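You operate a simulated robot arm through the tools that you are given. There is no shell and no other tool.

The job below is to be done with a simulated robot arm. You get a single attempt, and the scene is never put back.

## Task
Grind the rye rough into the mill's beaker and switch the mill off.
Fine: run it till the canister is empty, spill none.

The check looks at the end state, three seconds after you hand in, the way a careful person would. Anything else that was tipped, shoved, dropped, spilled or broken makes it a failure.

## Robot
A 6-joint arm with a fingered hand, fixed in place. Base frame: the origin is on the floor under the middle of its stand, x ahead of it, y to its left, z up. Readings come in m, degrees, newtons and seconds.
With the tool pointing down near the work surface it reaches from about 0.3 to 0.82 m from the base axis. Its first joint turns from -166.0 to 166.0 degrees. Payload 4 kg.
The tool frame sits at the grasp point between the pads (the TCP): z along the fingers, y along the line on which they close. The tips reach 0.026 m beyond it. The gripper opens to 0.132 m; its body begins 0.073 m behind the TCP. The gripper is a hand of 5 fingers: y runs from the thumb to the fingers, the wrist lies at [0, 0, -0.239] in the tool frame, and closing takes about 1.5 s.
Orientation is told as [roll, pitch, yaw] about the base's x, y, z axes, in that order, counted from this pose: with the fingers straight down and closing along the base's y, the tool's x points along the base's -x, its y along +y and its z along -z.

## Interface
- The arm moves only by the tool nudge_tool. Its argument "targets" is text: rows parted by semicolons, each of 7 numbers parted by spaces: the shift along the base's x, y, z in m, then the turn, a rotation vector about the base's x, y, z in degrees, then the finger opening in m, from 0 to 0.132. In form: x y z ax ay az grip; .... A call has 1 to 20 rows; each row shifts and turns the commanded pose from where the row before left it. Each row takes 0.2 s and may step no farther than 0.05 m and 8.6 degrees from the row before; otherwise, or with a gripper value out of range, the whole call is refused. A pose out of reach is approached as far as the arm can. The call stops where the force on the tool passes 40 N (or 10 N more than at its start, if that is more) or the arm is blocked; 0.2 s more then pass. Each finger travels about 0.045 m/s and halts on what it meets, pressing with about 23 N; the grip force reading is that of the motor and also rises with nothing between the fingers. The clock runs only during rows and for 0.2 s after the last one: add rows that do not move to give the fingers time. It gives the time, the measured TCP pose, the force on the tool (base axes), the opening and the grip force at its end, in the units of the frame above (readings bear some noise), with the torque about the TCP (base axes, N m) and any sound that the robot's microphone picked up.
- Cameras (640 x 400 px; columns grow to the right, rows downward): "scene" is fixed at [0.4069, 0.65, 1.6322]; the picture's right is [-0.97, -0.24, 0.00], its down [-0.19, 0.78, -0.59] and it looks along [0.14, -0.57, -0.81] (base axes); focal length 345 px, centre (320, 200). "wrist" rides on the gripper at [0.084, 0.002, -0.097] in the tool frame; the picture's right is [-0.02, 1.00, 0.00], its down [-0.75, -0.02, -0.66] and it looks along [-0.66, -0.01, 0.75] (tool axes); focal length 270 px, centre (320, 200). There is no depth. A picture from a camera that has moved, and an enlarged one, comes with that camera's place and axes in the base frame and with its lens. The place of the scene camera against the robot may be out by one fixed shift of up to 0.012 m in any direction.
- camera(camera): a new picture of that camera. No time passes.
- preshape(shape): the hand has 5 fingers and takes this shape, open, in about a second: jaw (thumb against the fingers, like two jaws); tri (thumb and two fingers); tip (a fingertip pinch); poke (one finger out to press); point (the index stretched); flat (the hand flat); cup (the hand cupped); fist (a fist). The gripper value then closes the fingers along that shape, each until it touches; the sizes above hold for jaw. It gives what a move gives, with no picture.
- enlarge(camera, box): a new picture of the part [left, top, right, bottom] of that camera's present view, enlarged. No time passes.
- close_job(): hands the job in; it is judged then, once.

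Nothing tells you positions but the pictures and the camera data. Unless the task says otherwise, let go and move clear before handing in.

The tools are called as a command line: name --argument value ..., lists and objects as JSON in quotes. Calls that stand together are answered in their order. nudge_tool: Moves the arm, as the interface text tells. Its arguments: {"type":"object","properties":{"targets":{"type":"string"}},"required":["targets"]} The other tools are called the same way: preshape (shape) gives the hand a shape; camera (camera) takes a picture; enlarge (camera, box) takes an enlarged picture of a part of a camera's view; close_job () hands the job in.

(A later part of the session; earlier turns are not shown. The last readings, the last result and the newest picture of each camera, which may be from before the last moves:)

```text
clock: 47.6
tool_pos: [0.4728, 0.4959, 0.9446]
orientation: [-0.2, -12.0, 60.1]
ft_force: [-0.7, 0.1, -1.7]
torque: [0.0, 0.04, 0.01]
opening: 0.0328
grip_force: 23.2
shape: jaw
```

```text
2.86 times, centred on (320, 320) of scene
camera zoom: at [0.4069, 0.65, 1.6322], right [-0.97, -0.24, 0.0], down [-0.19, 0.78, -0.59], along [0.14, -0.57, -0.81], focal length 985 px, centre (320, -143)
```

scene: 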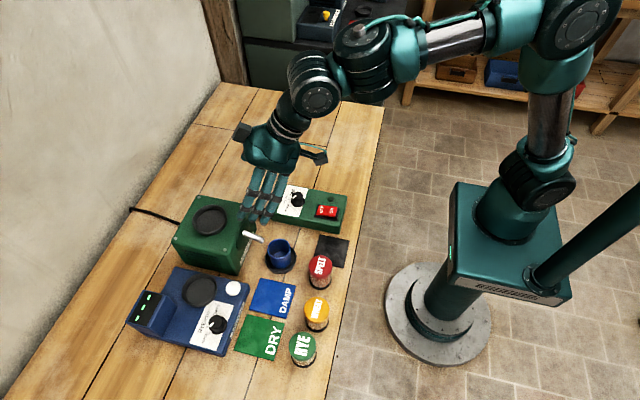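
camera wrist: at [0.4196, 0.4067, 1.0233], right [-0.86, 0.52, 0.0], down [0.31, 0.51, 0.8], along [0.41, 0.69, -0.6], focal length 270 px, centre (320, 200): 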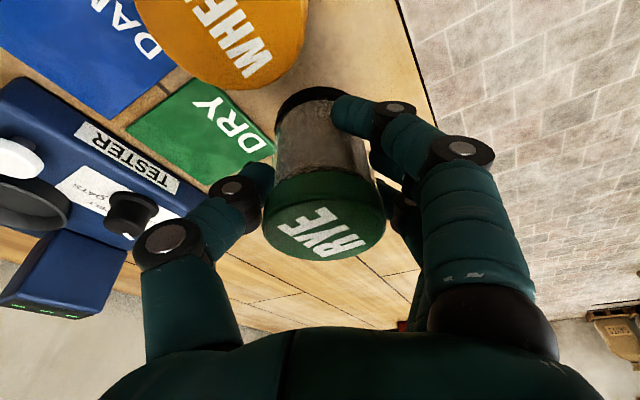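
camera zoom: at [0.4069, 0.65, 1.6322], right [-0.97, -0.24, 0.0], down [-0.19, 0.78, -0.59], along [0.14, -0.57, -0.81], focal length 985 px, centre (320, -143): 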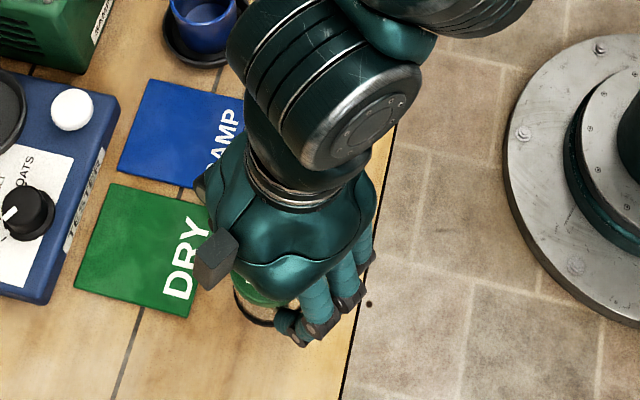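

The canister is held firmly and upright. I'll lift it to a height that clears the mill ring, then carry it across while unwinding the yaw.

nudge_tool --targets "0 0 0.035 0 0 0 0.02; 0 0 0.035 0 0 0 0.02; 0 0 0.035 0 0 0 0.02; 0 0 0.02 0 0 0 0.02; 0.03 -0.022 0 0 0 -4.75 0.02; 0.03 -0.022 0 0 0 -4.75 0.02; 0.03 -0.022 0 0 0 -4.75 0.02; 0.03 -0.022 0 0 0 -4.75 0.02; 0 0 0 0 0 0 0.02"

camera --camera "wrist"

camera --camera "scene"

```text
clock: 49.6
tool_pos: [0.5907, 0.4068, 1.0694]
orientation: [-0.2, -12.1, 40.9]
ft_force: [0.0, -0.3, -2.6]
torque: [0.01, -0.04, 0.0]
opening: 0.0322
grip_force: 23.3
shape: jaw
```

```text
taken
camera wrist: at [0.5118, 0.3394, 1.1473], right [-0.64, 0.77, 0.0], down [0.46, 0.38, 0.8], along [0.62, 0.51, -0.6], focal length 270 px, centre (320, 200)
```

wrist: 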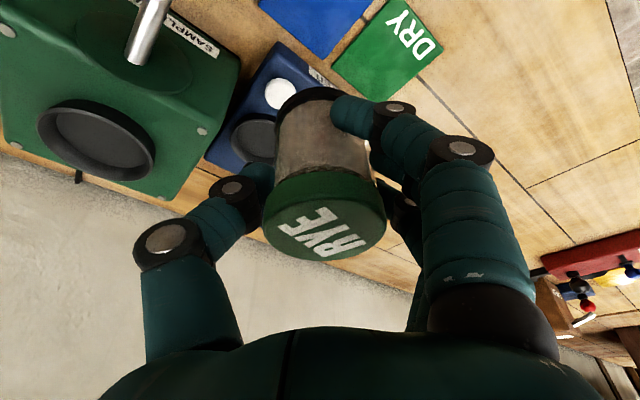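

```text
taken
```

scene: 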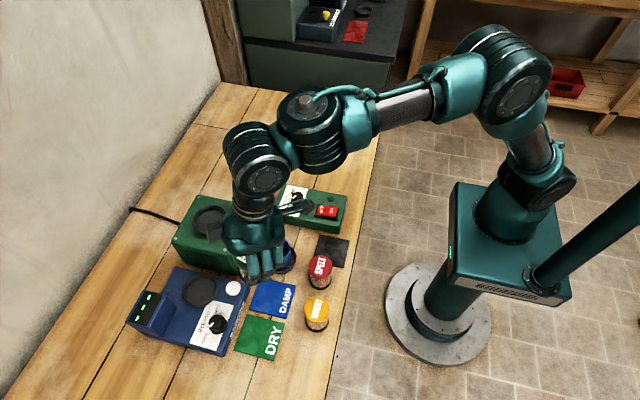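

Everything is steady. Continuing the carry to a point directly above the hopper ring.

nudge_tool --targets "0.0303 -0.0218 0 0 0 -3.8 0.02; 0.0303 -0.0218 0 0 0 -3.8 0.02; 0.0303 -0.0218 0 0 0 -3.8 0.02; 0.0303 -0.0218 0 0 0 -3.8 0.02; 0.0303 -0.0216 0 0 0 -3.8 0.02; 0 0 0 0 0 0 0.02; 0 0 0 0 0 0 0.02"

camera --camera "wrist"

enlarge --camera "scene" --box '[150, 130, 310, 290]'

```text
clock: 51.2
tool_pos: [0.7414, 0.2996, 1.0726]
orientation: [-0.2, -12.1, 22.0]
ft_force: [0.4, -0.7, -1.4]
torque: [0.01, -0.01, 0.0]
opening: 0.0324
grip_force: 23.0
shape: jaw
```

```text
taken
camera wrist: at [0.6459, 0.2612, 1.1491], right [-0.36, 0.93, 0.0], down [0.56, 0.21, 0.8], along [0.75, 0.29, -0.6], focal length 270 px, centre (320, 200)
```

wrist: 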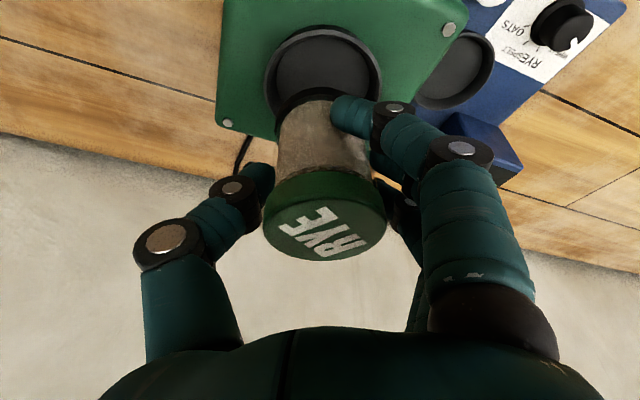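

```text
2.50 times, centred on (230, 210) of scene
camera zoom: at [0.4069, 0.65, 1.6322], right [-0.97, -0.24, 0.0], down [-0.19, 0.78, -0.59], along [0.14, -0.57, -0.81], focal length 862 px, centre (545, 175)
```

zoom: 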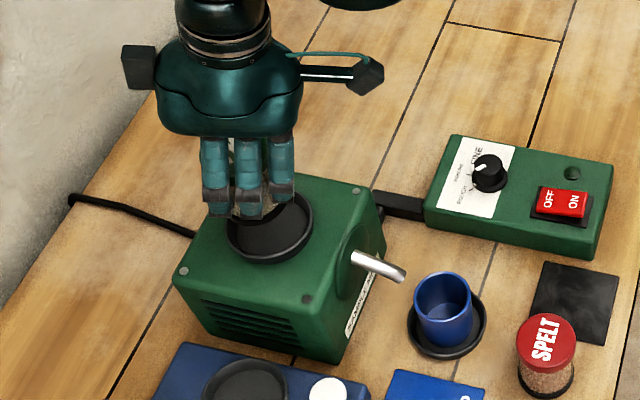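

enlarge --camera "wrist" --box '[230, 10, 410, 270]'

```text
1.54 times, centred on (320, 140) of wrist
camera zoom: at [0.6459, 0.2612, 1.1491], right [-0.36, 0.93, 0.0], down [0.56, 0.21, 0.8], along [0.75, 0.29, -0.6], focal length 416 px, centre (320, 292)
```

zoom: 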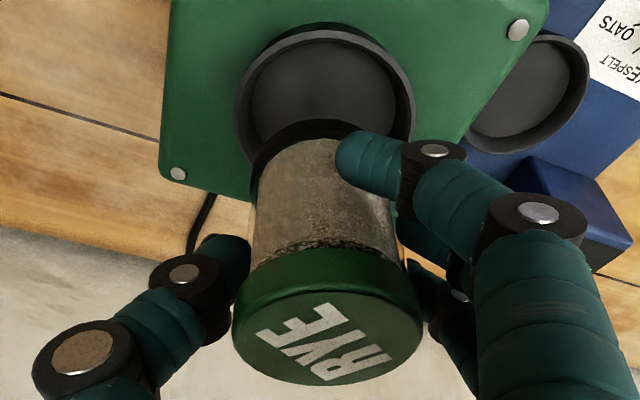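

The canister axis and the ring axis match to within about a millimetre in the wrist view. I'll lower it most of the way and check again.

nudge_tool --targets "0 0 -0.015 0 0 0 0.02; 0 0 -0.012 0 0 0 0.02; 0 0 -0.008 0 0 0 0.02; 0 0 0 0 0 0 0.02"

camera --camera "wrist"

enlarge --camera "scene" --box '[170, 160, 290, 270]'

```text
clock: 52.2
tool_pos: [0.7422, 0.2972, 1.0365]
orientation: [-0.2, -12.1, 22.0]
ft_force: [0.9, -0.3, -1.8]
torque: [-0.01, 0.01, 0.0]
opening: 0.0325
grip_force: 23.1
shape: jaw
```

```text
taken
camera wrist: at [0.6471, 0.2605, 1.1139], right [-0.36, 0.93, 0.0], down [0.56, 0.21, 0.8], along [0.75, 0.29, -0.6], focal length 270 px, centre (320, 200)
```

wrist: 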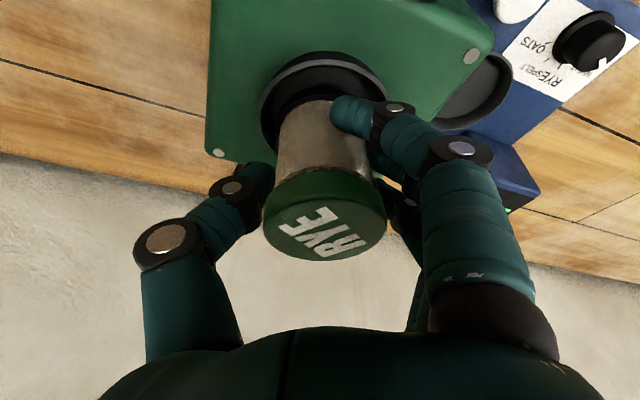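

```text
3.64 times, centred on (230, 215) of scene
camera zoom: at [0.4069, 0.65, 1.6322], right [-0.97, -0.24, 0.0], down [-0.19, 0.78, -0.59], along [0.14, -0.57, -0.81], focal length 1254 px, centre (647, 146)
```

zoom: 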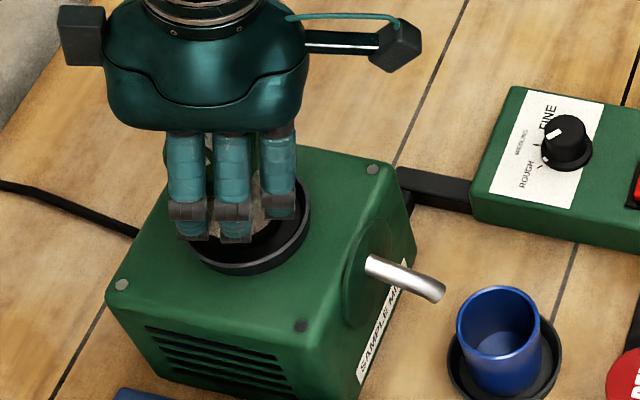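

enlarge --camera "wrist" --box '[230, 30, 410, 200]'

enlarge --camera "scene" --box '[190, 185, 250, 245]'

```text
2.35 times, centred on (320, 115) of wrist
camera zoom: at [0.6471, 0.2605, 1.1139], right [-0.36, 0.93, 0.0], down [0.56, 0.21, 0.8], along [0.75, 0.29, -0.6], focal length 636 px, centre (320, 400)
```

zoom: 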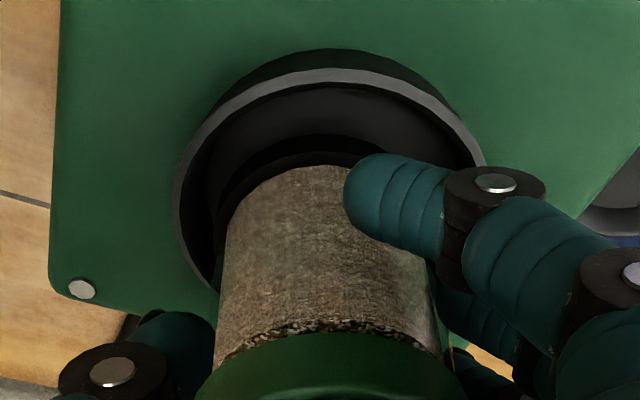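

```text
6.67 times, centred on (220, 215) of scene
camera zoom: at [0.4069, 0.65, 1.6322], right [-0.97, -0.24, 0.0], down [-0.19, 0.78, -0.59], along [0.14, -0.57, -0.81], focal length 2299 px, centre (987, 100)
```

zoom: 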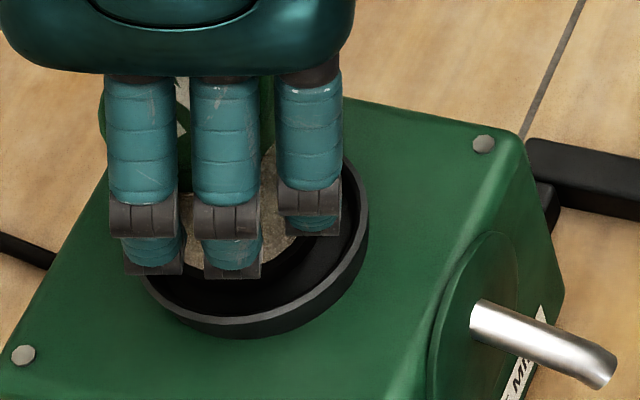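

The base is inside the ring outline with a few millimetres to spare all round. Lowering in small steps until it touches the cup floor.

nudge_tool --targets "-0.001 0 -0.004 0 0 0 0.02; 0 0 -0.004 0 0 0 0.02; 0 0 -0.003 0 0 0 0.02; 0 0 -0.002 0 0 0 0.02; 0 0 0 0 0 0 0.02"

enlarge --camera "wrist" --box '[230, 30, 410, 200]'

enlarge --camera "scene" --box '[190, 185, 250, 245]'

```text
clock: 53.4
tool_pos: [0.7426, 0.2987, 1.0272]
orientation: [-0.3, -12.5, 22.1]
ft_force: [3.1, 1.5, 38.0]
torque: [0.0, 0.25, 0.05]
opening: 0.0344
grip_force: 22.8
shape: jaw
```

```text
2.35 times, centred on (320, 115) of wrist
camera zoom: at [0.6465, 0.2603, 1.1035], right [-0.36, 0.93, 0.0], down [0.55, 0.21, 0.81], along [0.75, 0.29, -0.59], focal length 636 px, centre (320, 400)
```

zoom: 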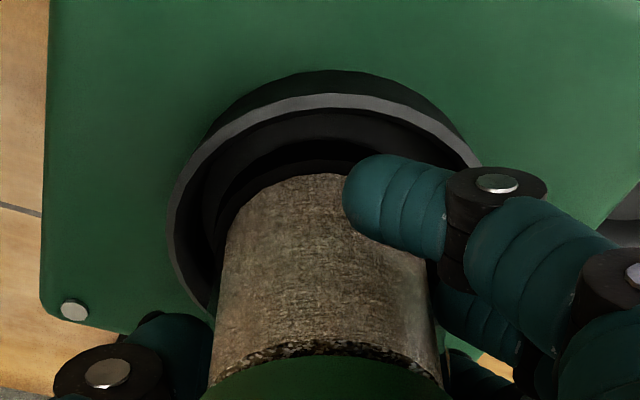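

```text
6.67 times, centred on (220, 215) of scene
camera zoom: at [0.4069, 0.65, 1.6322], right [-0.97, -0.24, 0.0], down [-0.19, 0.78, -0.59], along [0.14, -0.57, -0.81], focal length 2299 px, centre (987, 100)
```

zoom: 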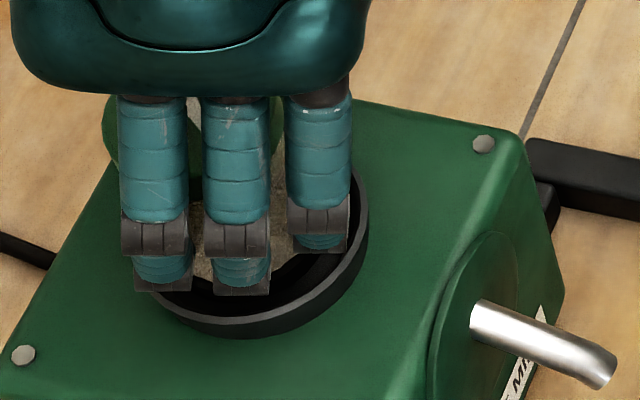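

I feel contact (38 N) with the base down in the cup. I'll ease off by a millimetre or so, then open the fingers slowly.

nudge_tool --targets "0 0 0.001 0 0 0 0.02; 0 0 0.0005 0 0 0 0.02; 0 0 0 0 0 0 0.02"

enlarge --camera "wrist" --box '[230, 30, 410, 280]'

```text
clock: 54.2
tool_pos: [0.7424, 0.2984, 1.0273]
orientation: [-0.2, -12.3, 22.1]
ft_force: [11.2, 0.4, 31.9]
torque: [0.0, -0.09, 0.04]
opening: 0.0342
grip_force: 23.1
shape: jaw
```

```text
1.60 times, centred on (320, 155) of wrist
camera zoom: at [0.6465, 0.2603, 1.1037], right [-0.36, 0.93, 0.0], down [0.56, 0.21, 0.8], along [0.75, 0.29, -0.6], focal length 432 px, centre (320, 272)
```

zoom: 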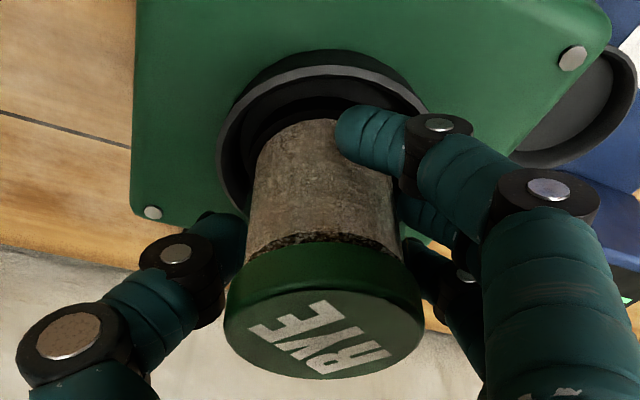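

nudge_tool --targets "0 0 0.0015 0 0 0 0.02; 0 0 0.001 0 0 0 0.02; 0 0 0 0 0 0 0.02"

enlarge --camera "wrist" --box '[230, 30, 410, 280]'

enlarge --camera "scene" --box '[190, 185, 250, 245]'

```text
clock: 55.0
tool_pos: [0.7411, 0.2984, 1.0279]
orientation: [-0.2, -12.0, 22.1]
ft_force: [5.1, 1.6, 19.7]
torque: [0.06, 0.03, -0.01]
opening: 0.034
grip_force: 23.1
shape: jaw
```

```text
1.60 times, centred on (320, 155) of wrist
camera zoom: at [0.6461, 0.2601, 1.1044], right [-0.36, 0.93, 0.0], down [0.56, 0.21, 0.8], along [0.75, 0.29, -0.6], focal length 432 px, centre (320, 272)
```

zoom: 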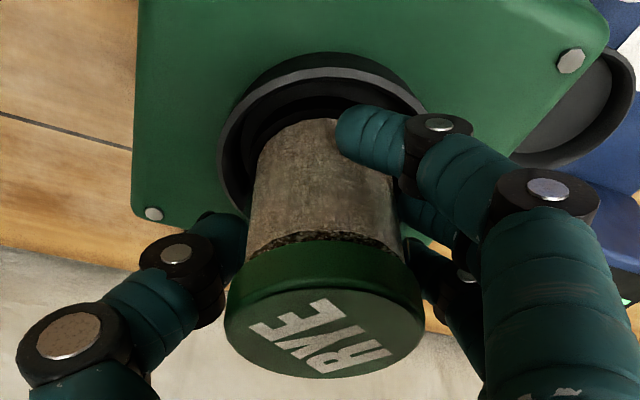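

```text
6.67 times, centred on (220, 215) of scene
camera zoom: at [0.4069, 0.65, 1.6322], right [-0.97, -0.24, 0.0], down [-0.19, 0.78, -0.59], along [0.14, -0.57, -0.81], focal length 2299 px, centre (987, 100)
```

zoom: 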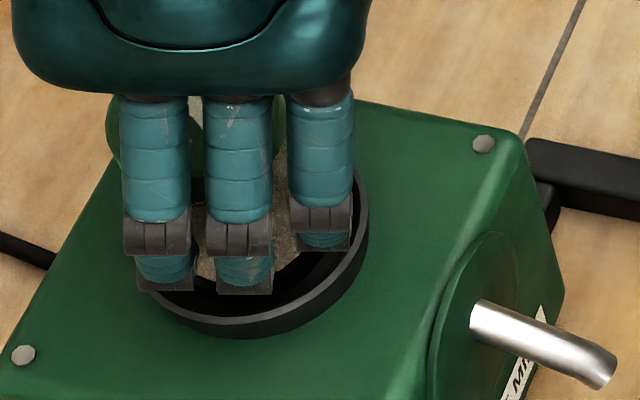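

The force drops as expected while the canister stays put, so it's resting on the cup floor. Easing off a bit more and then opening slowly.

nudge_tool --targets "0 0 0.002 0 0 0 0.02; 0 0 0 0 0 0 0.03; 0 0 0 0 0 0 0.038; 0 0 0 0 0 0 0.046; 0 0 0 0 0 0 0.054; 0 0 0 0 0 0 0.062; 0 0 0 0 0 0 0.07; 0 0 0 0 0 0 0.08; 0 0 0 0 0 0 0.09; 0 0 0 0 0 0 0.1; 0 0 0 0 0 0 0.1"

camera --camera "wrist"

enlarge --camera "scene" --box '[170, 160, 290, 270]'

```text
clock: 57.4
tool_pos: [0.7429, 0.2973, 1.0286]
orientation: [-0.2, -12.1, 22.1]
ft_force: [-1.3, 0.4, 0.0]
torque: [-0.04, -0.01, 0.03]
opening: 0.0995
grip_force: 0.1
shape: jaw
```

```text
taken
camera wrist: at [0.6464, 0.26, 1.107], right [-0.36, 0.93, 0.0], down [0.56, 0.21, 0.8], along [0.75, 0.29, -0.6], focal length 270 px, centre (320, 200)
```

wrist: 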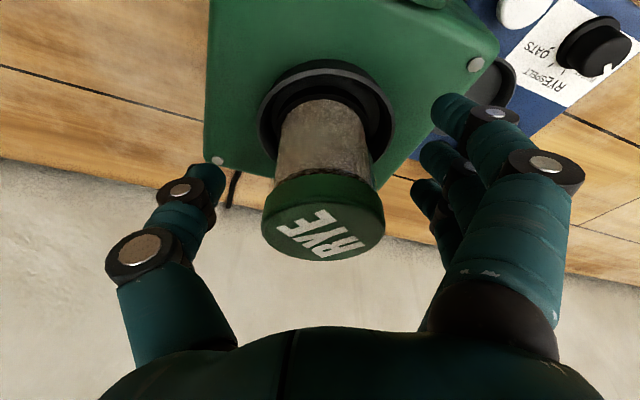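

```text
3.64 times, centred on (230, 215) of scene
camera zoom: at [0.4069, 0.65, 1.6322], right [-0.97, -0.24, 0.0], down [-0.19, 0.78, -0.59], along [0.14, -0.57, -0.81], focal length 1254 px, centre (647, 146)
```

zoom: 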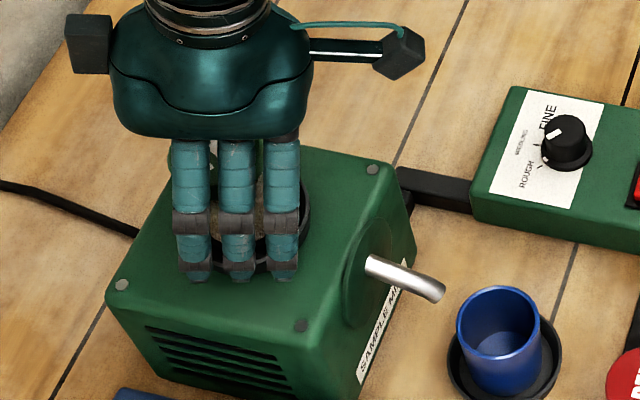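

The canister stands upright in the ring on its own. I'll open fully and back away, up and inward.

nudge_tool --targets "0 0 0.01 0 0 0 0.11; -0.01 -0.004 0.015 0 0 0 0.12; -0.02 -0.008 0.015 0 0 0 0.13; -0.03 -0.012 0.01 0 0 0 0.13; -0.03 -0.012 0.005 0 0 0 0.13; -0.03 -0.012 0 0 0 0 0.13; 0 0 0 0 0 0 0.13"

camera --camera "wrist"

enlarge --camera "scene" --box '[170, 160, 290, 270]'

```text
clock: 59.0
tool_pos: [0.622, 0.2509, 1.0846]
orientation: [-0.3, -12.1, 22.1]
ft_force: [-0.2, 0.9, 0.1]
torque: [0.0, 0.0, 0.01]
opening: 0.1299
grip_force: 0.0
shape: jaw
```

```text
taken
camera wrist: at [0.5255, 0.2128, 1.1616], right [-0.36, 0.93, 0.0], down [0.56, 0.21, 0.8], along [0.75, 0.29, -0.6], focal length 270 px, centre (320, 200)
```

wrist: 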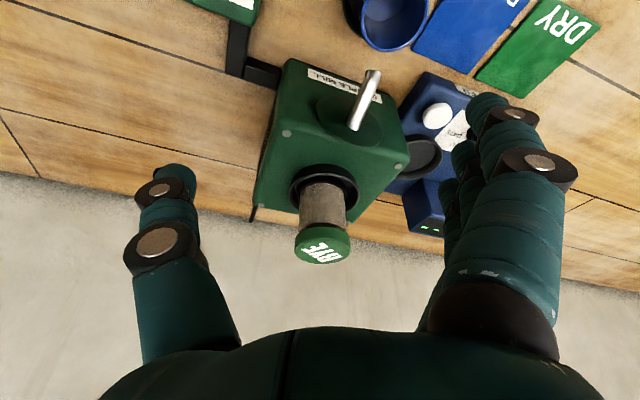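

```text
3.64 times, centred on (230, 215) of scene
camera zoom: at [0.4069, 0.65, 1.6322], right [-0.97, -0.24, 0.0], down [-0.19, 0.78, -0.59], along [0.14, -0.57, -0.81], focal length 1254 px, centre (647, 146)
```

zoom: 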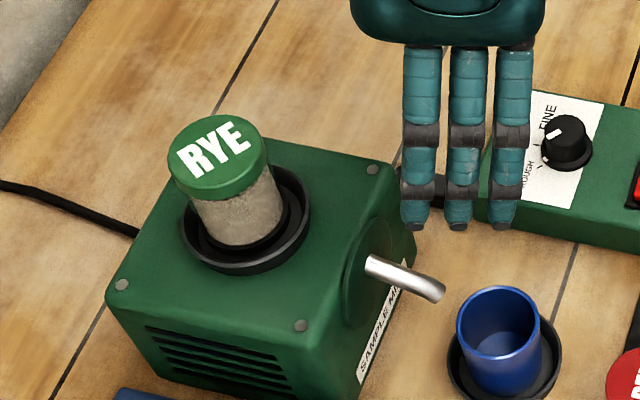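

enlarge --camera "scene" --box '[190, 180, 250, 240]'

enlarge --camera "wrist" --box '[250, 50, 420, 280]'

```text
6.67 times, centred on (220, 210) of scene
camera zoom: at [0.4069, 0.65, 1.6322], right [-0.97, -0.24, 0.0], down [-0.19, 0.78, -0.59], along [0.14, -0.57, -0.81], focal length 2299 px, centre (987, 133)
```

zoom: 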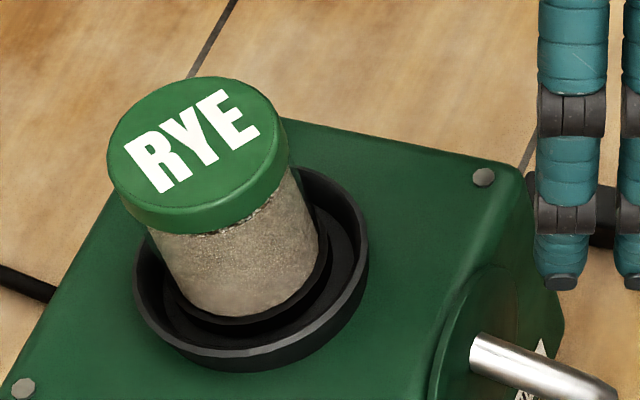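

```text
1.74 times, centred on (335, 165) of wrist
camera zoom: at [0.5255, 0.2128, 1.1616], right [-0.36, 0.93, 0.0], down [0.56, 0.21, 0.8], along [0.75, 0.29, -0.6], focal length 470 px, centre (294, 261)
```

zoom: 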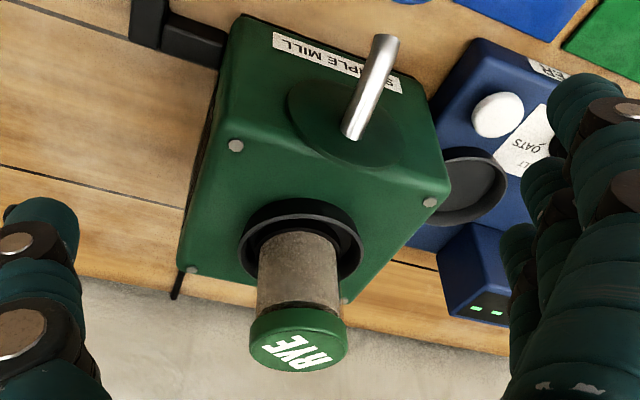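

The canister is seated in the ring and centred. Next I'll level out, move above the rocker switch, and take the "poke" shape to see where the pressing fingertip lies.

nudge_tool --targets "-0.025 -0.018 0 -1.5 3.71 0 0.13; -0.025 -0.018 0 -1.5 3.71 0 0.13; -0.025 -0.018 0 -1.5 3.71 0 0.13; -0.025 -0.018 0 0 0 -7.3 0.13; -0.022 -0.019 0 0 0 -7.3 0.13; 0 0 0 0 0 -7.4 0.13; 0 0 0 0 0 0 0.13"

preshape --shape "poke"

camera --camera "wrist"

camera --camera "scene"

```text
clock: 60.6
tool_pos: [0.5, 0.1596, 1.0851]
orientation: [-0.2, -0.1, 0.0]
ft_force: [0.1, 0.9, 1.0]
torque: [0.0, -0.02, -0.03]
opening: 0.1298
grip_force: 0.1
shape: jaw
```

```text
clock: 61.5
tool_pos: [0.5017, 0.1597, 1.0836]
orientation: [-0.3, -0.1, 0.1]
ft_force: [-0.9, -0.1, 0.2]
torque: [0.02, -0.04, 0.01]
opening: 0.0003
grip_force: 0.0
shape: poke
```

```text
taken
camera wrist: at [0.4162, 0.1604, 1.1819], right [0.02, 1.0, 0.0], down [0.75, -0.01, 0.66], along [0.66, -0.02, -0.75], focal length 270 px, centre (320, 200)
```

wrist: 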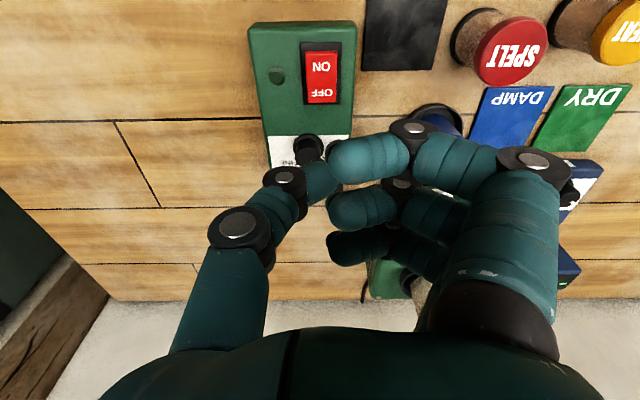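

```text
taken
```

scene: 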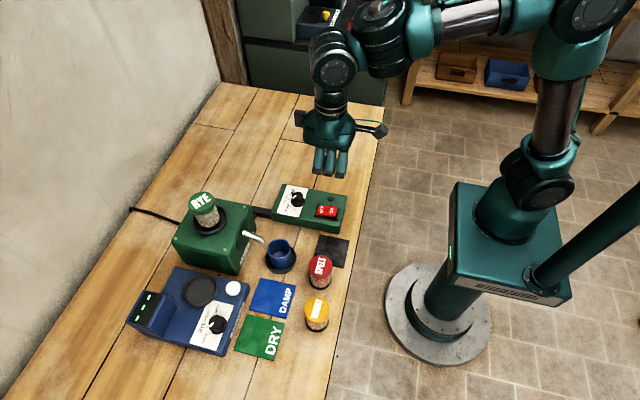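

nudge_tool --targets "0 0 0 0 0 0 0; 0 0 0 0 0 0 0; 0 0 0 0 0 0 0"

camera --camera "wrist"

enlarge --camera "scene" --box '[280, 80, 400, 230]'

```text
clock: 62.3
tool_pos: [0.5009, 0.1595, 1.0847]
orientation: [-0.1, -0.1, 0.1]
ft_force: [0.1, 0.5, -0.5]
torque: [-0.03, 0.0, -0.01]
opening: 0.021
grip_force: 0.1
shape: jaw
```

```text
taken
camera wrist: at [0.4162, 0.1603, 1.1819], right [0.02, 1.0, 0.0], down [0.75, -0.01, 0.66], along [0.66, -0.02, -0.75], focal length 270 px, centre (320, 200)
```

wrist: 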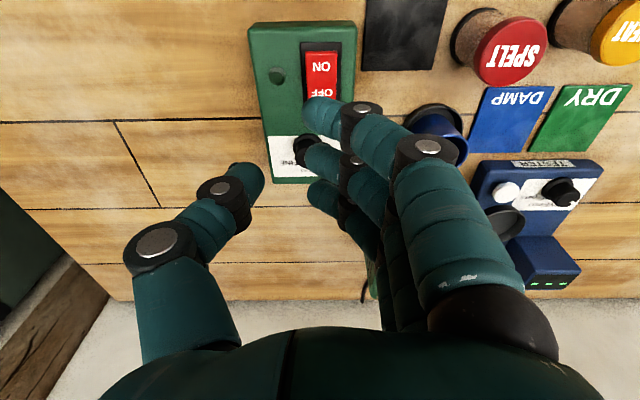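

```text
2.67 times, centred on (340, 155) of scene
camera zoom: at [0.4069, 0.65, 1.6322], right [-0.97, -0.24, 0.0], down [-0.19, 0.78, -0.59], along [0.14, -0.57, -0.81], focal length 920 px, centre (267, 320)
```

zoom: 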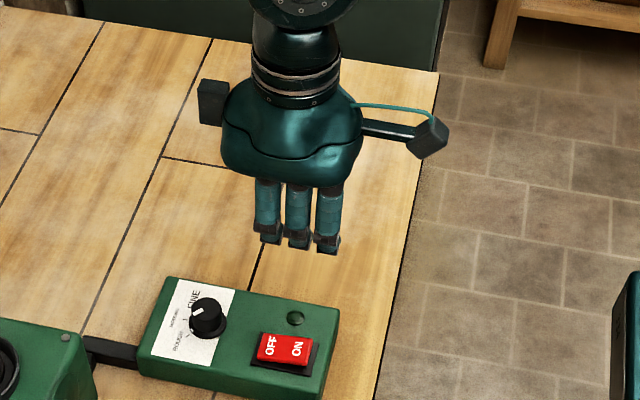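

Sending a grip value switched it back to jaw. I'll take the poke shape again and look at it closely before moving.

preshape --shape "poke"

enlarge --camera "scene" --box '[300, 110, 380, 190]'

camera --camera "wrist"

```text
clock: 63.2
tool_pos: [0.5014, 0.1597, 1.0846]
orientation: [-0.2, -0.1, 0.1]
ft_force: [0.6, 0.0, 0.0]
torque: [-0.02, -0.03, -0.02]
opening: 0.0001
grip_force: 0.0
shape: poke
```

```text
5.00 times, centred on (340, 150) of scene
camera zoom: at [0.4069, 0.65, 1.6322], right [-0.97, -0.24, 0.0], down [-0.19, 0.78, -0.59], along [0.14, -0.57, -0.81], focal length 1724 px, centre (220, 450)
```

zoom: 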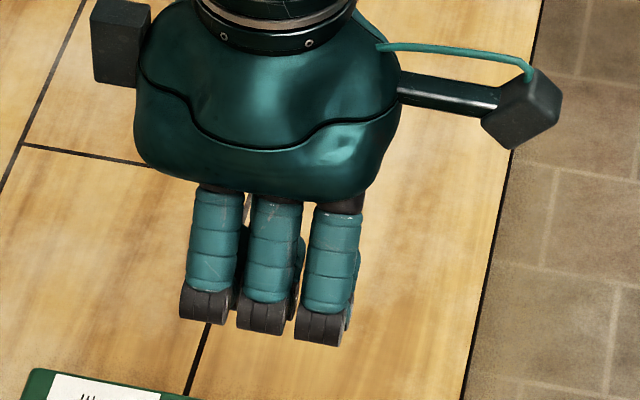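

```text
taken
camera wrist: at [0.4162, 0.1604, 1.1819], right [0.02, 1.0, 0.0], down [0.75, -0.01, 0.66], along [0.66, -0.02, -0.75], focal length 270 px, centre (320, 200)
```

wrist: 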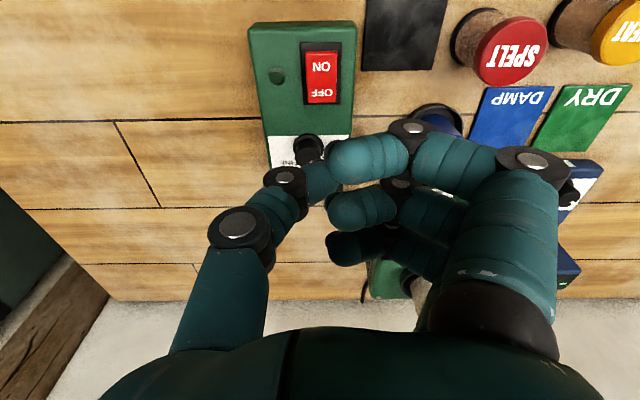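

nudge_tool --targets "0 0 0 0 0 0 0.132"

enlarge --camera "scene" --box '[300, 110, 380, 190]'

preshape --shape "point"

camera --camera "wrist"

enlarge --camera "scene" --box '[300, 110, 380, 190]'

```text
clock: 63.6
tool_pos: [0.5006, 0.1586, 1.0858]
orientation: [-0.1, -0.1, 0.1]
ft_force: [-0.1, 0.2, 0.9]
torque: [0.02, 0.04, 0.0]
opening: 0.0
grip_force: 0.0
shape: poke
```

```text
5.00 times, centred on (340, 150) of scene
camera zoom: at [0.4069, 0.65, 1.6322], right [-0.97, -0.24, 0.0], down [-0.19, 0.78, -0.59], along [0.14, -0.57, -0.81], focal length 1724 px, centre (220, 450)
```

zoom: 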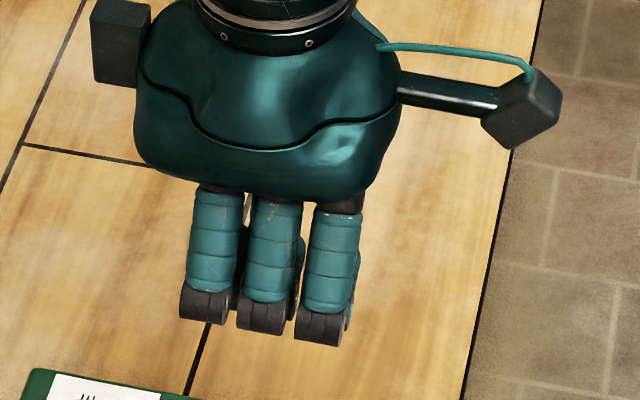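

```text
clock: 64.5
tool_pos: [0.5009, 0.1588, 1.0847]
orientation: [-0.3, -0.2, 0.1]
ft_force: [-0.6, -0.3, -0.8]
torque: [0.0, 0.0, 0.01]
opening: 0.1261
grip_force: 0.1
shape: point
```

```text
taken
camera wrist: at [0.4162, 0.1604, 1.1819], right [0.02, 1.0, 0.0], down [0.75, -0.01, 0.66], along [0.66, -0.02, -0.75], focal length 270 px, centre (320, 200)
```

wrist: 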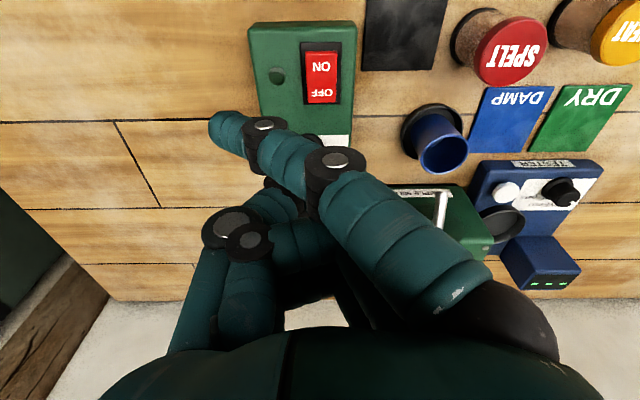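

```text
5.00 times, centred on (340, 150) of scene
camera zoom: at [0.4069, 0.65, 1.6322], right [-0.97, -0.24, 0.0], down [-0.19, 0.78, -0.59], along [0.14, -0.57, -0.81], focal length 1724 px, centre (220, 450)
```

zoom: 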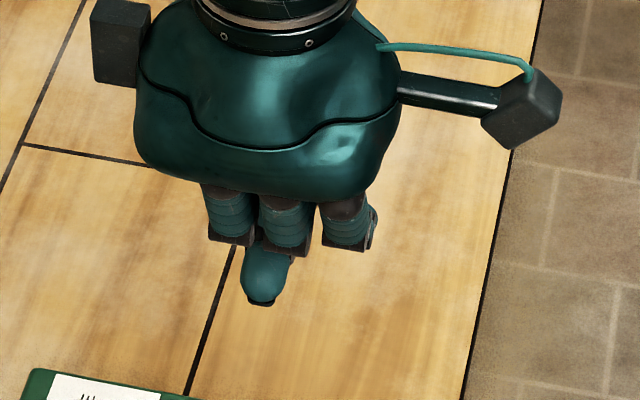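

nudge_tool --targets "0 0 0 0 0 0 0.132; 0 0 0 0 0 0 0.132; 0 0 0 0 0 0 0.132"

camera --camera "wrist"

enlarge --camera "scene" --box '[300, 110, 380, 190]'

```text
clock: 65.3
tool_pos: [0.5008, 0.1587, 1.0848]
orientation: [-0.2, 0.0, 0.1]
ft_force: [-0.9, 0.5, 1.1]
torque: [0.0, 0.02, -0.01]
opening: 0.1262
grip_force: 0.0
shape: point
```

```text
taken
camera wrist: at [0.4162, 0.1603, 1.1819], right [0.02, 1.0, 0.0], down [0.75, -0.01, 0.66], along [0.66, -0.02, -0.75], focal length 270 px, centre (320, 200)
```

wrist: 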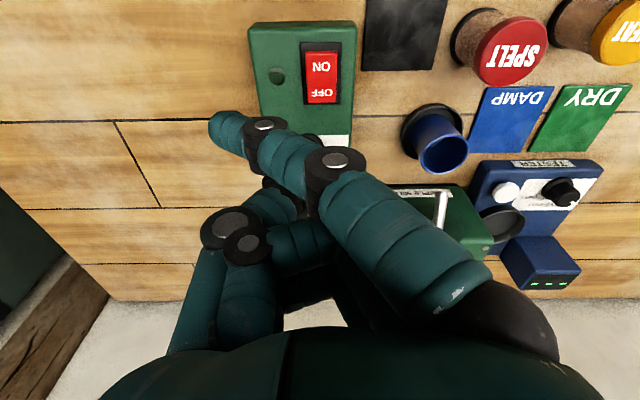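

```text
5.00 times, centred on (340, 150) of scene
camera zoom: at [0.4069, 0.65, 1.6322], right [-0.97, -0.24, 0.0], down [-0.19, 0.78, -0.59], along [0.14, -0.57, -0.81], focal length 1724 px, centre (220, 450)
```

zoom: 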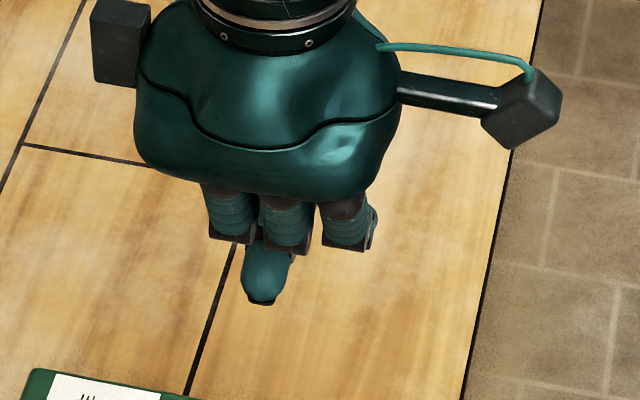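

The poke and point shapes don't give me a clearly placed fingertip, so I'll go back to jaw and press with the thumb tip, whose position I know. The rocker spans x≈0.477–0.53 at y≈0.159, and its ON end is nearest the robot.

preshape --shape "jaw"

nudge_tool --targets "-0.005 0.017 -0.02 0 0 0 0.115; -0.005 0.017 -0.025 0 0 0 0.1; -0.005 0.016 -0.025 0 0 0 0.085; 0 0 -0.015 0 0 0 0.08; 0 0 0 0 0 0 0.08; 0 0 0 0 0 0 0.08"

camera --camera "wrist"

enlarge --camera "scene" --box '[270, 130, 370, 240]'

```text
clock: 66.2
tool_pos: [0.5009, 0.1606, 1.086]
orientation: [-0.2, -0.1, 0.1]
ft_force: [0.2, -0.4, -0.1]
torque: [0.01, 0.02, 0.01]
opening: 0.1319
grip_force: 0.0
shape: jaw
```

```text
clock: 67.6
tool_pos: [0.4853, 0.2088, 0.998]
orientation: [-0.2, -0.1, 0.0]
ft_force: [-0.1, 0.2, -0.5]
torque: [0.0, 0.02, -0.03]
opening: 0.0807
grip_force: 0.1
shape: jaw
```

```text
taken
camera wrist: at [0.4009, 0.2102, 1.0965], right [0.02, 1.0, 0.0], down [0.75, -0.01, 0.66], along [0.66, -0.02, -0.75], focal length 270 px, centre (320, 200)
```

wrist: 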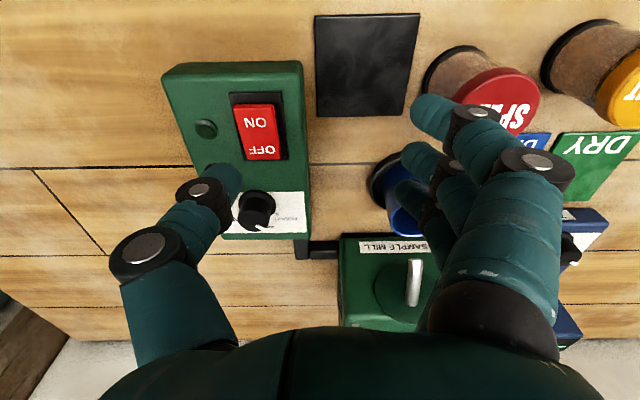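

```text
3.64 times, centred on (320, 185) of scene
camera zoom: at [0.4069, 0.65, 1.6322], right [-0.97, -0.24, 0.0], down [-0.19, 0.78, -0.59], along [0.14, -0.57, -0.81], focal length 1254 px, centre (320, 254)
```

zoom: 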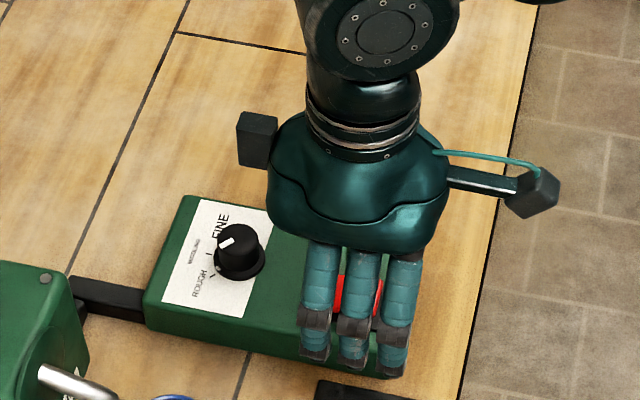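

The thumb tip projects where the geometry predicts, i.e. at tool offset (0, −0.05, +0.026). To keep the other fingers away from the spelt canister I'll narrow the opening to 0.05 and shift accordingly, then check again.

nudge_tool --targets "0 -0.005 0 0 0 0 0.065; 0 -0.005 0 0 0 0 0.055; 0 -0.005 -0.01 0 0 0 0.05; 0 0 -0.01 0 0 0 0.05; 0 0 0 0 0 0 0.05"

camera --camera "wrist"

enlarge --camera "wrist" --box '[150, 60, 350, 220]'

```text
clock: 68.8
tool_pos: [0.4841, 0.1942, 0.9797]
orientation: [-0.2, -0.1, 0.1]
ft_force: [1.0, 0.0, 0.2]
torque: [0.0, 0.04, 0.02]
opening: 0.0508
grip_force: 0.1
shape: jaw
```

```text
taken
camera wrist: at [0.4003, 0.1957, 1.0761], right [0.02, 1.0, 0.0], down [0.75, -0.01, 0.66], along [0.66, -0.01, -0.75], focal length 270 px, centre (320, 200)
```

wrist: 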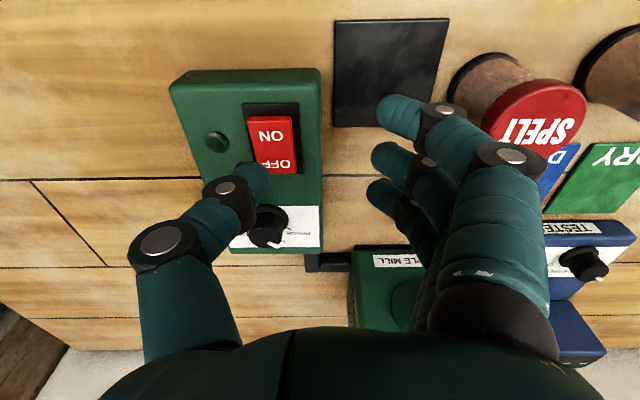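

```text
2.50 times, centred on (250, 140) of wrist
camera zoom: at [0.4003, 0.1957, 1.0761], right [0.02, 1.0, 0.0], down [0.75, -0.01, 0.66], along [0.66, -0.01, -0.75], focal length 676 px, centre (495, 350)
```

zoom: 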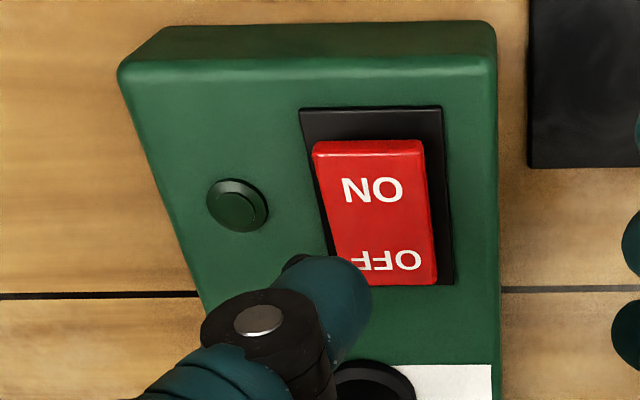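

The thumb tip is lined up over the ON half of the rocker. I'll lower in small steps until the switch clicks.

nudge_tool --targets "0.001 0.001 -0.02 0 0 0 0.05; 0 0 -0.015 0 0 0 0.05; 0 0 -0.006 0 0 0 0.05; 0 0 -0.004 0 0 0 0.05; 0 0 0 0 0 0 0.05"

enlarge --camera "wrist" --box '[150, 60, 350, 220]'

enlarge --camera "scene" --box '[270, 150, 370, 240]'

```text
clock: 70.0
tool_pos: [0.4865, 0.1939, 0.9329]
orientation: [-0.2, -0.1, 0.1]
ft_force: [-0.1, 0.5, -0.2]
torque: [0.0, 0.02, -0.01]
opening: 0.0509
grip_force: 0.0
shape: jaw
```

```text
2.50 times, centred on (250, 140) of wrist
camera zoom: at [0.4013, 0.1963, 1.0305], right [0.02, 1.0, 0.0], down [0.75, -0.01, 0.66], along [0.66, -0.01, -0.75], focal length 676 px, centre (495, 350)
```

zoom: 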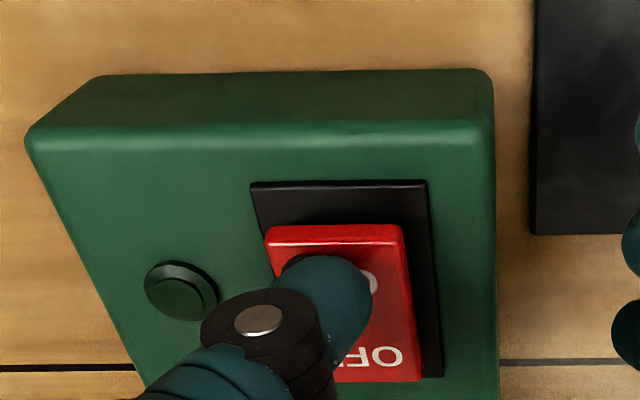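

```text
4.44 times, centred on (320, 195) of scene
camera zoom: at [0.4069, 0.65, 1.6322], right [-0.97, -0.24, 0.0], down [-0.19, 0.78, -0.59], along [0.14, -0.57, -0.81], focal length 1532 px, centre (320, 222)
```

zoom: 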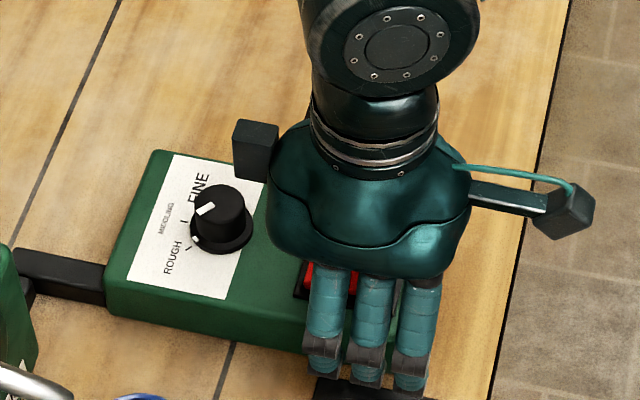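

The thumb tip is just above the ON end. Pressing down now in small steps.

nudge_tool --targets "0 0 -0.004 0 0 0 0.05; 0 0 -0.004 0 0 0 0.05; 0 0 -0.003 0 0 0 0.05"

camera --camera "scene"

enlarge --camera "wrist" --box '[150, 60, 350, 220]'

enlarge --camera "scene" --box '[180, 170, 310, 290]'

```text
clock: 70.9
tool_pos: [0.4858, 0.1946, 0.9282]
orientation: [-0.2, -0.3, -0.1]
ft_force: [-6.8, -0.5, 19.7]
torque: [-0.86, 0.05, -0.27]
opening: 0.0515
grip_force: 0.1
shape: jaw
stopped in row 3: the force on the tool passed its limit at 43 N (the readings are from after the stop); the commanded pose is now the measured one
```

```text
taken
```

scene: 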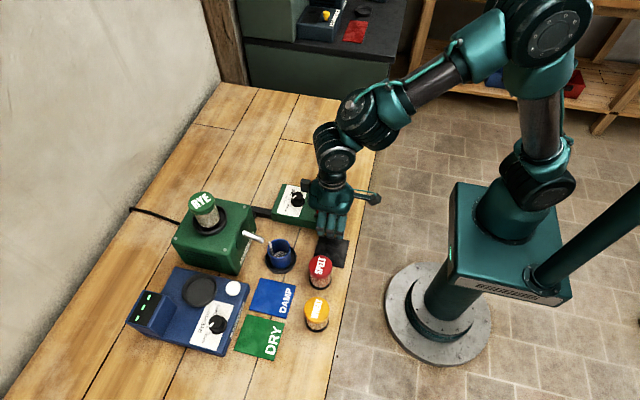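

```text
2.50 times, centred on (250, 140) of wrist
camera zoom: at [0.4013, 0.1965, 1.0242], right [0.02, 1.0, 0.0], down [0.75, -0.01, 0.66], along [0.66, -0.01, -0.75], focal length 676 px, centre (495, 350)
```

zoom: 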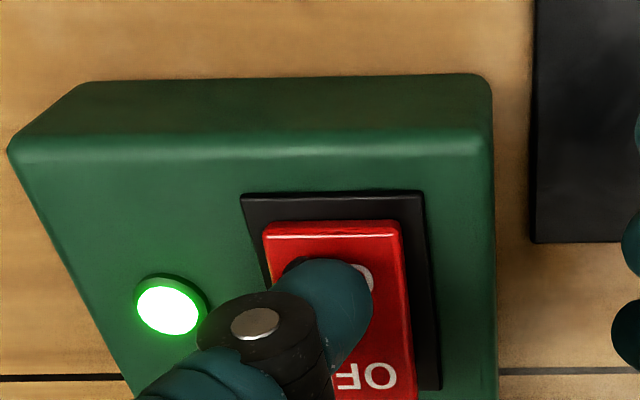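

```text
3.33 times, centred on (245, 230) of scene
camera zoom: at [0.4069, 0.65, 1.6322], right [-0.97, -0.24, 0.0], down [-0.19, 0.78, -0.59], along [0.14, -0.57, -0.81], focal length 1149 px, centre (570, 100)
```

zoom: 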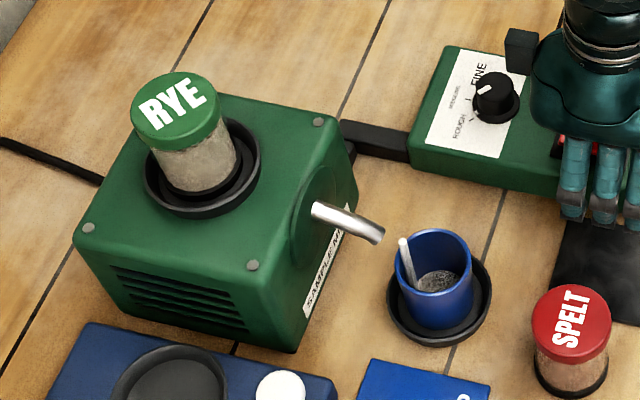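

The lamp is lit, and the stream runs into the beaker with nothing landing outside. I'll lift the thumb and move over the OFF end, then watch the canister empty.

nudge_tool --targets "0 0 0.015 0 0 0 0.05; 0 0 0.015 0 0 0 0.05; 0.018 0 0 0 0 0 0.05; 0.017 0 0 0 0 0 0.05"

enlarge --camera "scene" --box '[180, 170, 310, 290]'

enlarge --camera "wrist" --box '[150, 40, 350, 220]'

```text
clock: 71.9
tool_pos: [0.5214, 0.1943, 0.9561]
orientation: [-0.2, -0.2, 0.0]
ft_force: [0.4, -0.4, 0.3]
torque: [0.01, -0.02, 0.01]
opening: 0.0507
grip_force: 0.1
shape: jaw
```

```text
3.33 times, centred on (245, 230) of scene
camera zoom: at [0.4069, 0.65, 1.6322], right [-0.97, -0.24, 0.0], down [-0.19, 0.78, -0.59], along [0.14, -0.57, -0.81], focal length 1149 px, centre (570, 100)
```

zoom: 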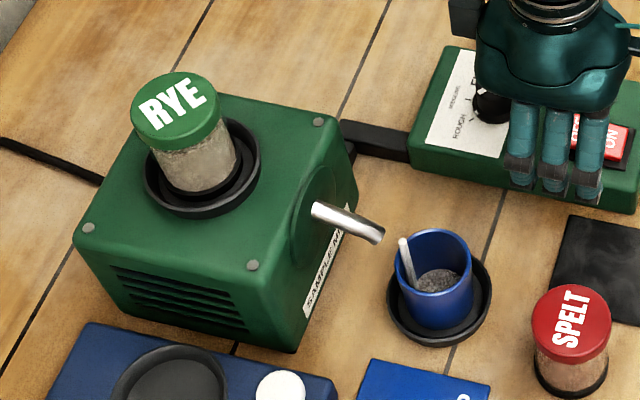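

```text
2.22 times, centred on (250, 130) of wrist
camera zoom: at [0.437, 0.1965, 1.0529], right [0.02, 1.0, 0.0], down [0.75, -0.01, 0.66], along [0.66, -0.02, -0.75], focal length 601 px, centre (476, 356)
```

zoom: 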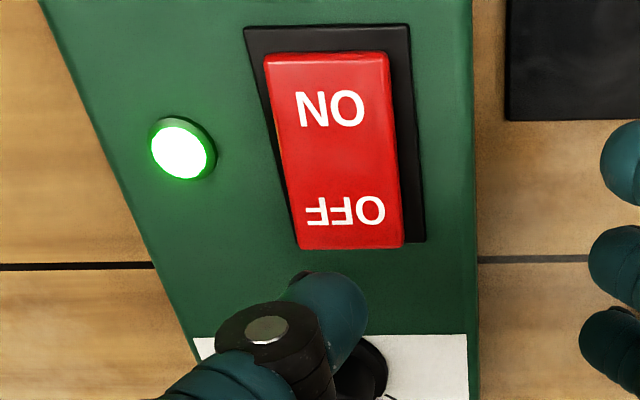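

The mill is running steadily and the stream stays in the beaker. I'll wait here and keep watching.

nudge_tool --targets "0 0 0 0 0 0 0.05; 0 0 0 0 0 0 0.05; 0 0 0 0 0 0 0.05; 0 0 0 0 0 0 0.05; 0 0 0 0 0 0 0.05; 0 0 0 0 0 0 0.05; 0 0 0 0 0 0 0.05; 0 0 0 0 0 0 0.05; 0 0 0 0 0 0 0.05; 0 0 0 0 0 0 0.05"

enlarge --camera "scene" --box '[180, 170, 310, 290]'

enlarge --camera "scene" --box '[245, 225, 305, 280]'

```text
clock: 74.1
tool_pos: [0.5215, 0.1953, 0.9562]
orientation: [-0.2, -0.3, 0.0]
ft_force: [0.2, -0.8, -0.2]
torque: [0.0, -0.01, -0.01]
opening: 0.0503
grip_force: 0.1
shape: jaw
```

```text
3.33 times, centred on (245, 230) of scene
camera zoom: at [0.4069, 0.65, 1.6322], right [-0.97, -0.24, 0.0], down [-0.19, 0.78, -0.59], along [0.14, -0.57, -0.81], focal length 1149 px, centre (570, 100)
```

zoom: 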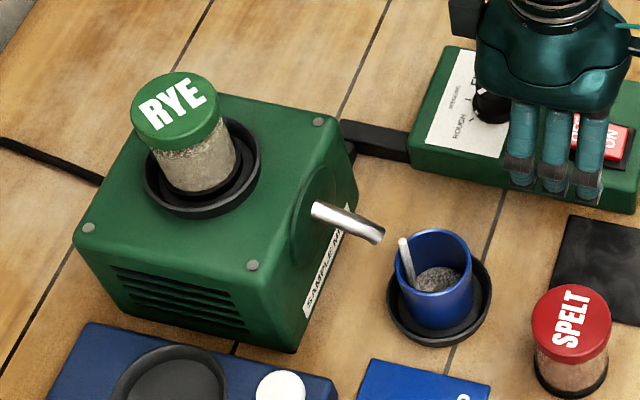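

```text
7.27 times, centred on (275, 252) of scene
camera zoom: at [0.4069, 0.65, 1.6322], right [-0.97, -0.24, 0.0], down [-0.19, 0.78, -0.59], along [0.14, -0.57, -0.81], focal length 2508 px, centre (647, -182)
```

zoom: 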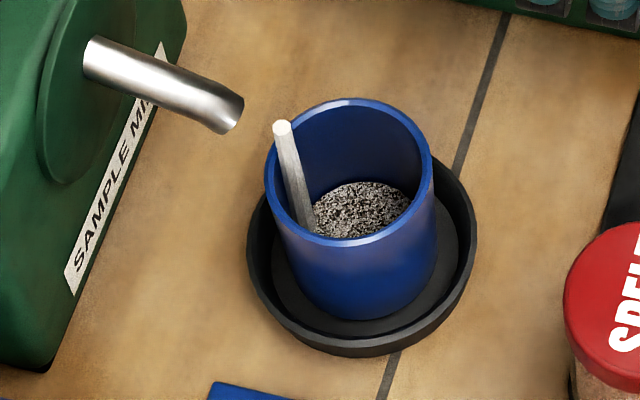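

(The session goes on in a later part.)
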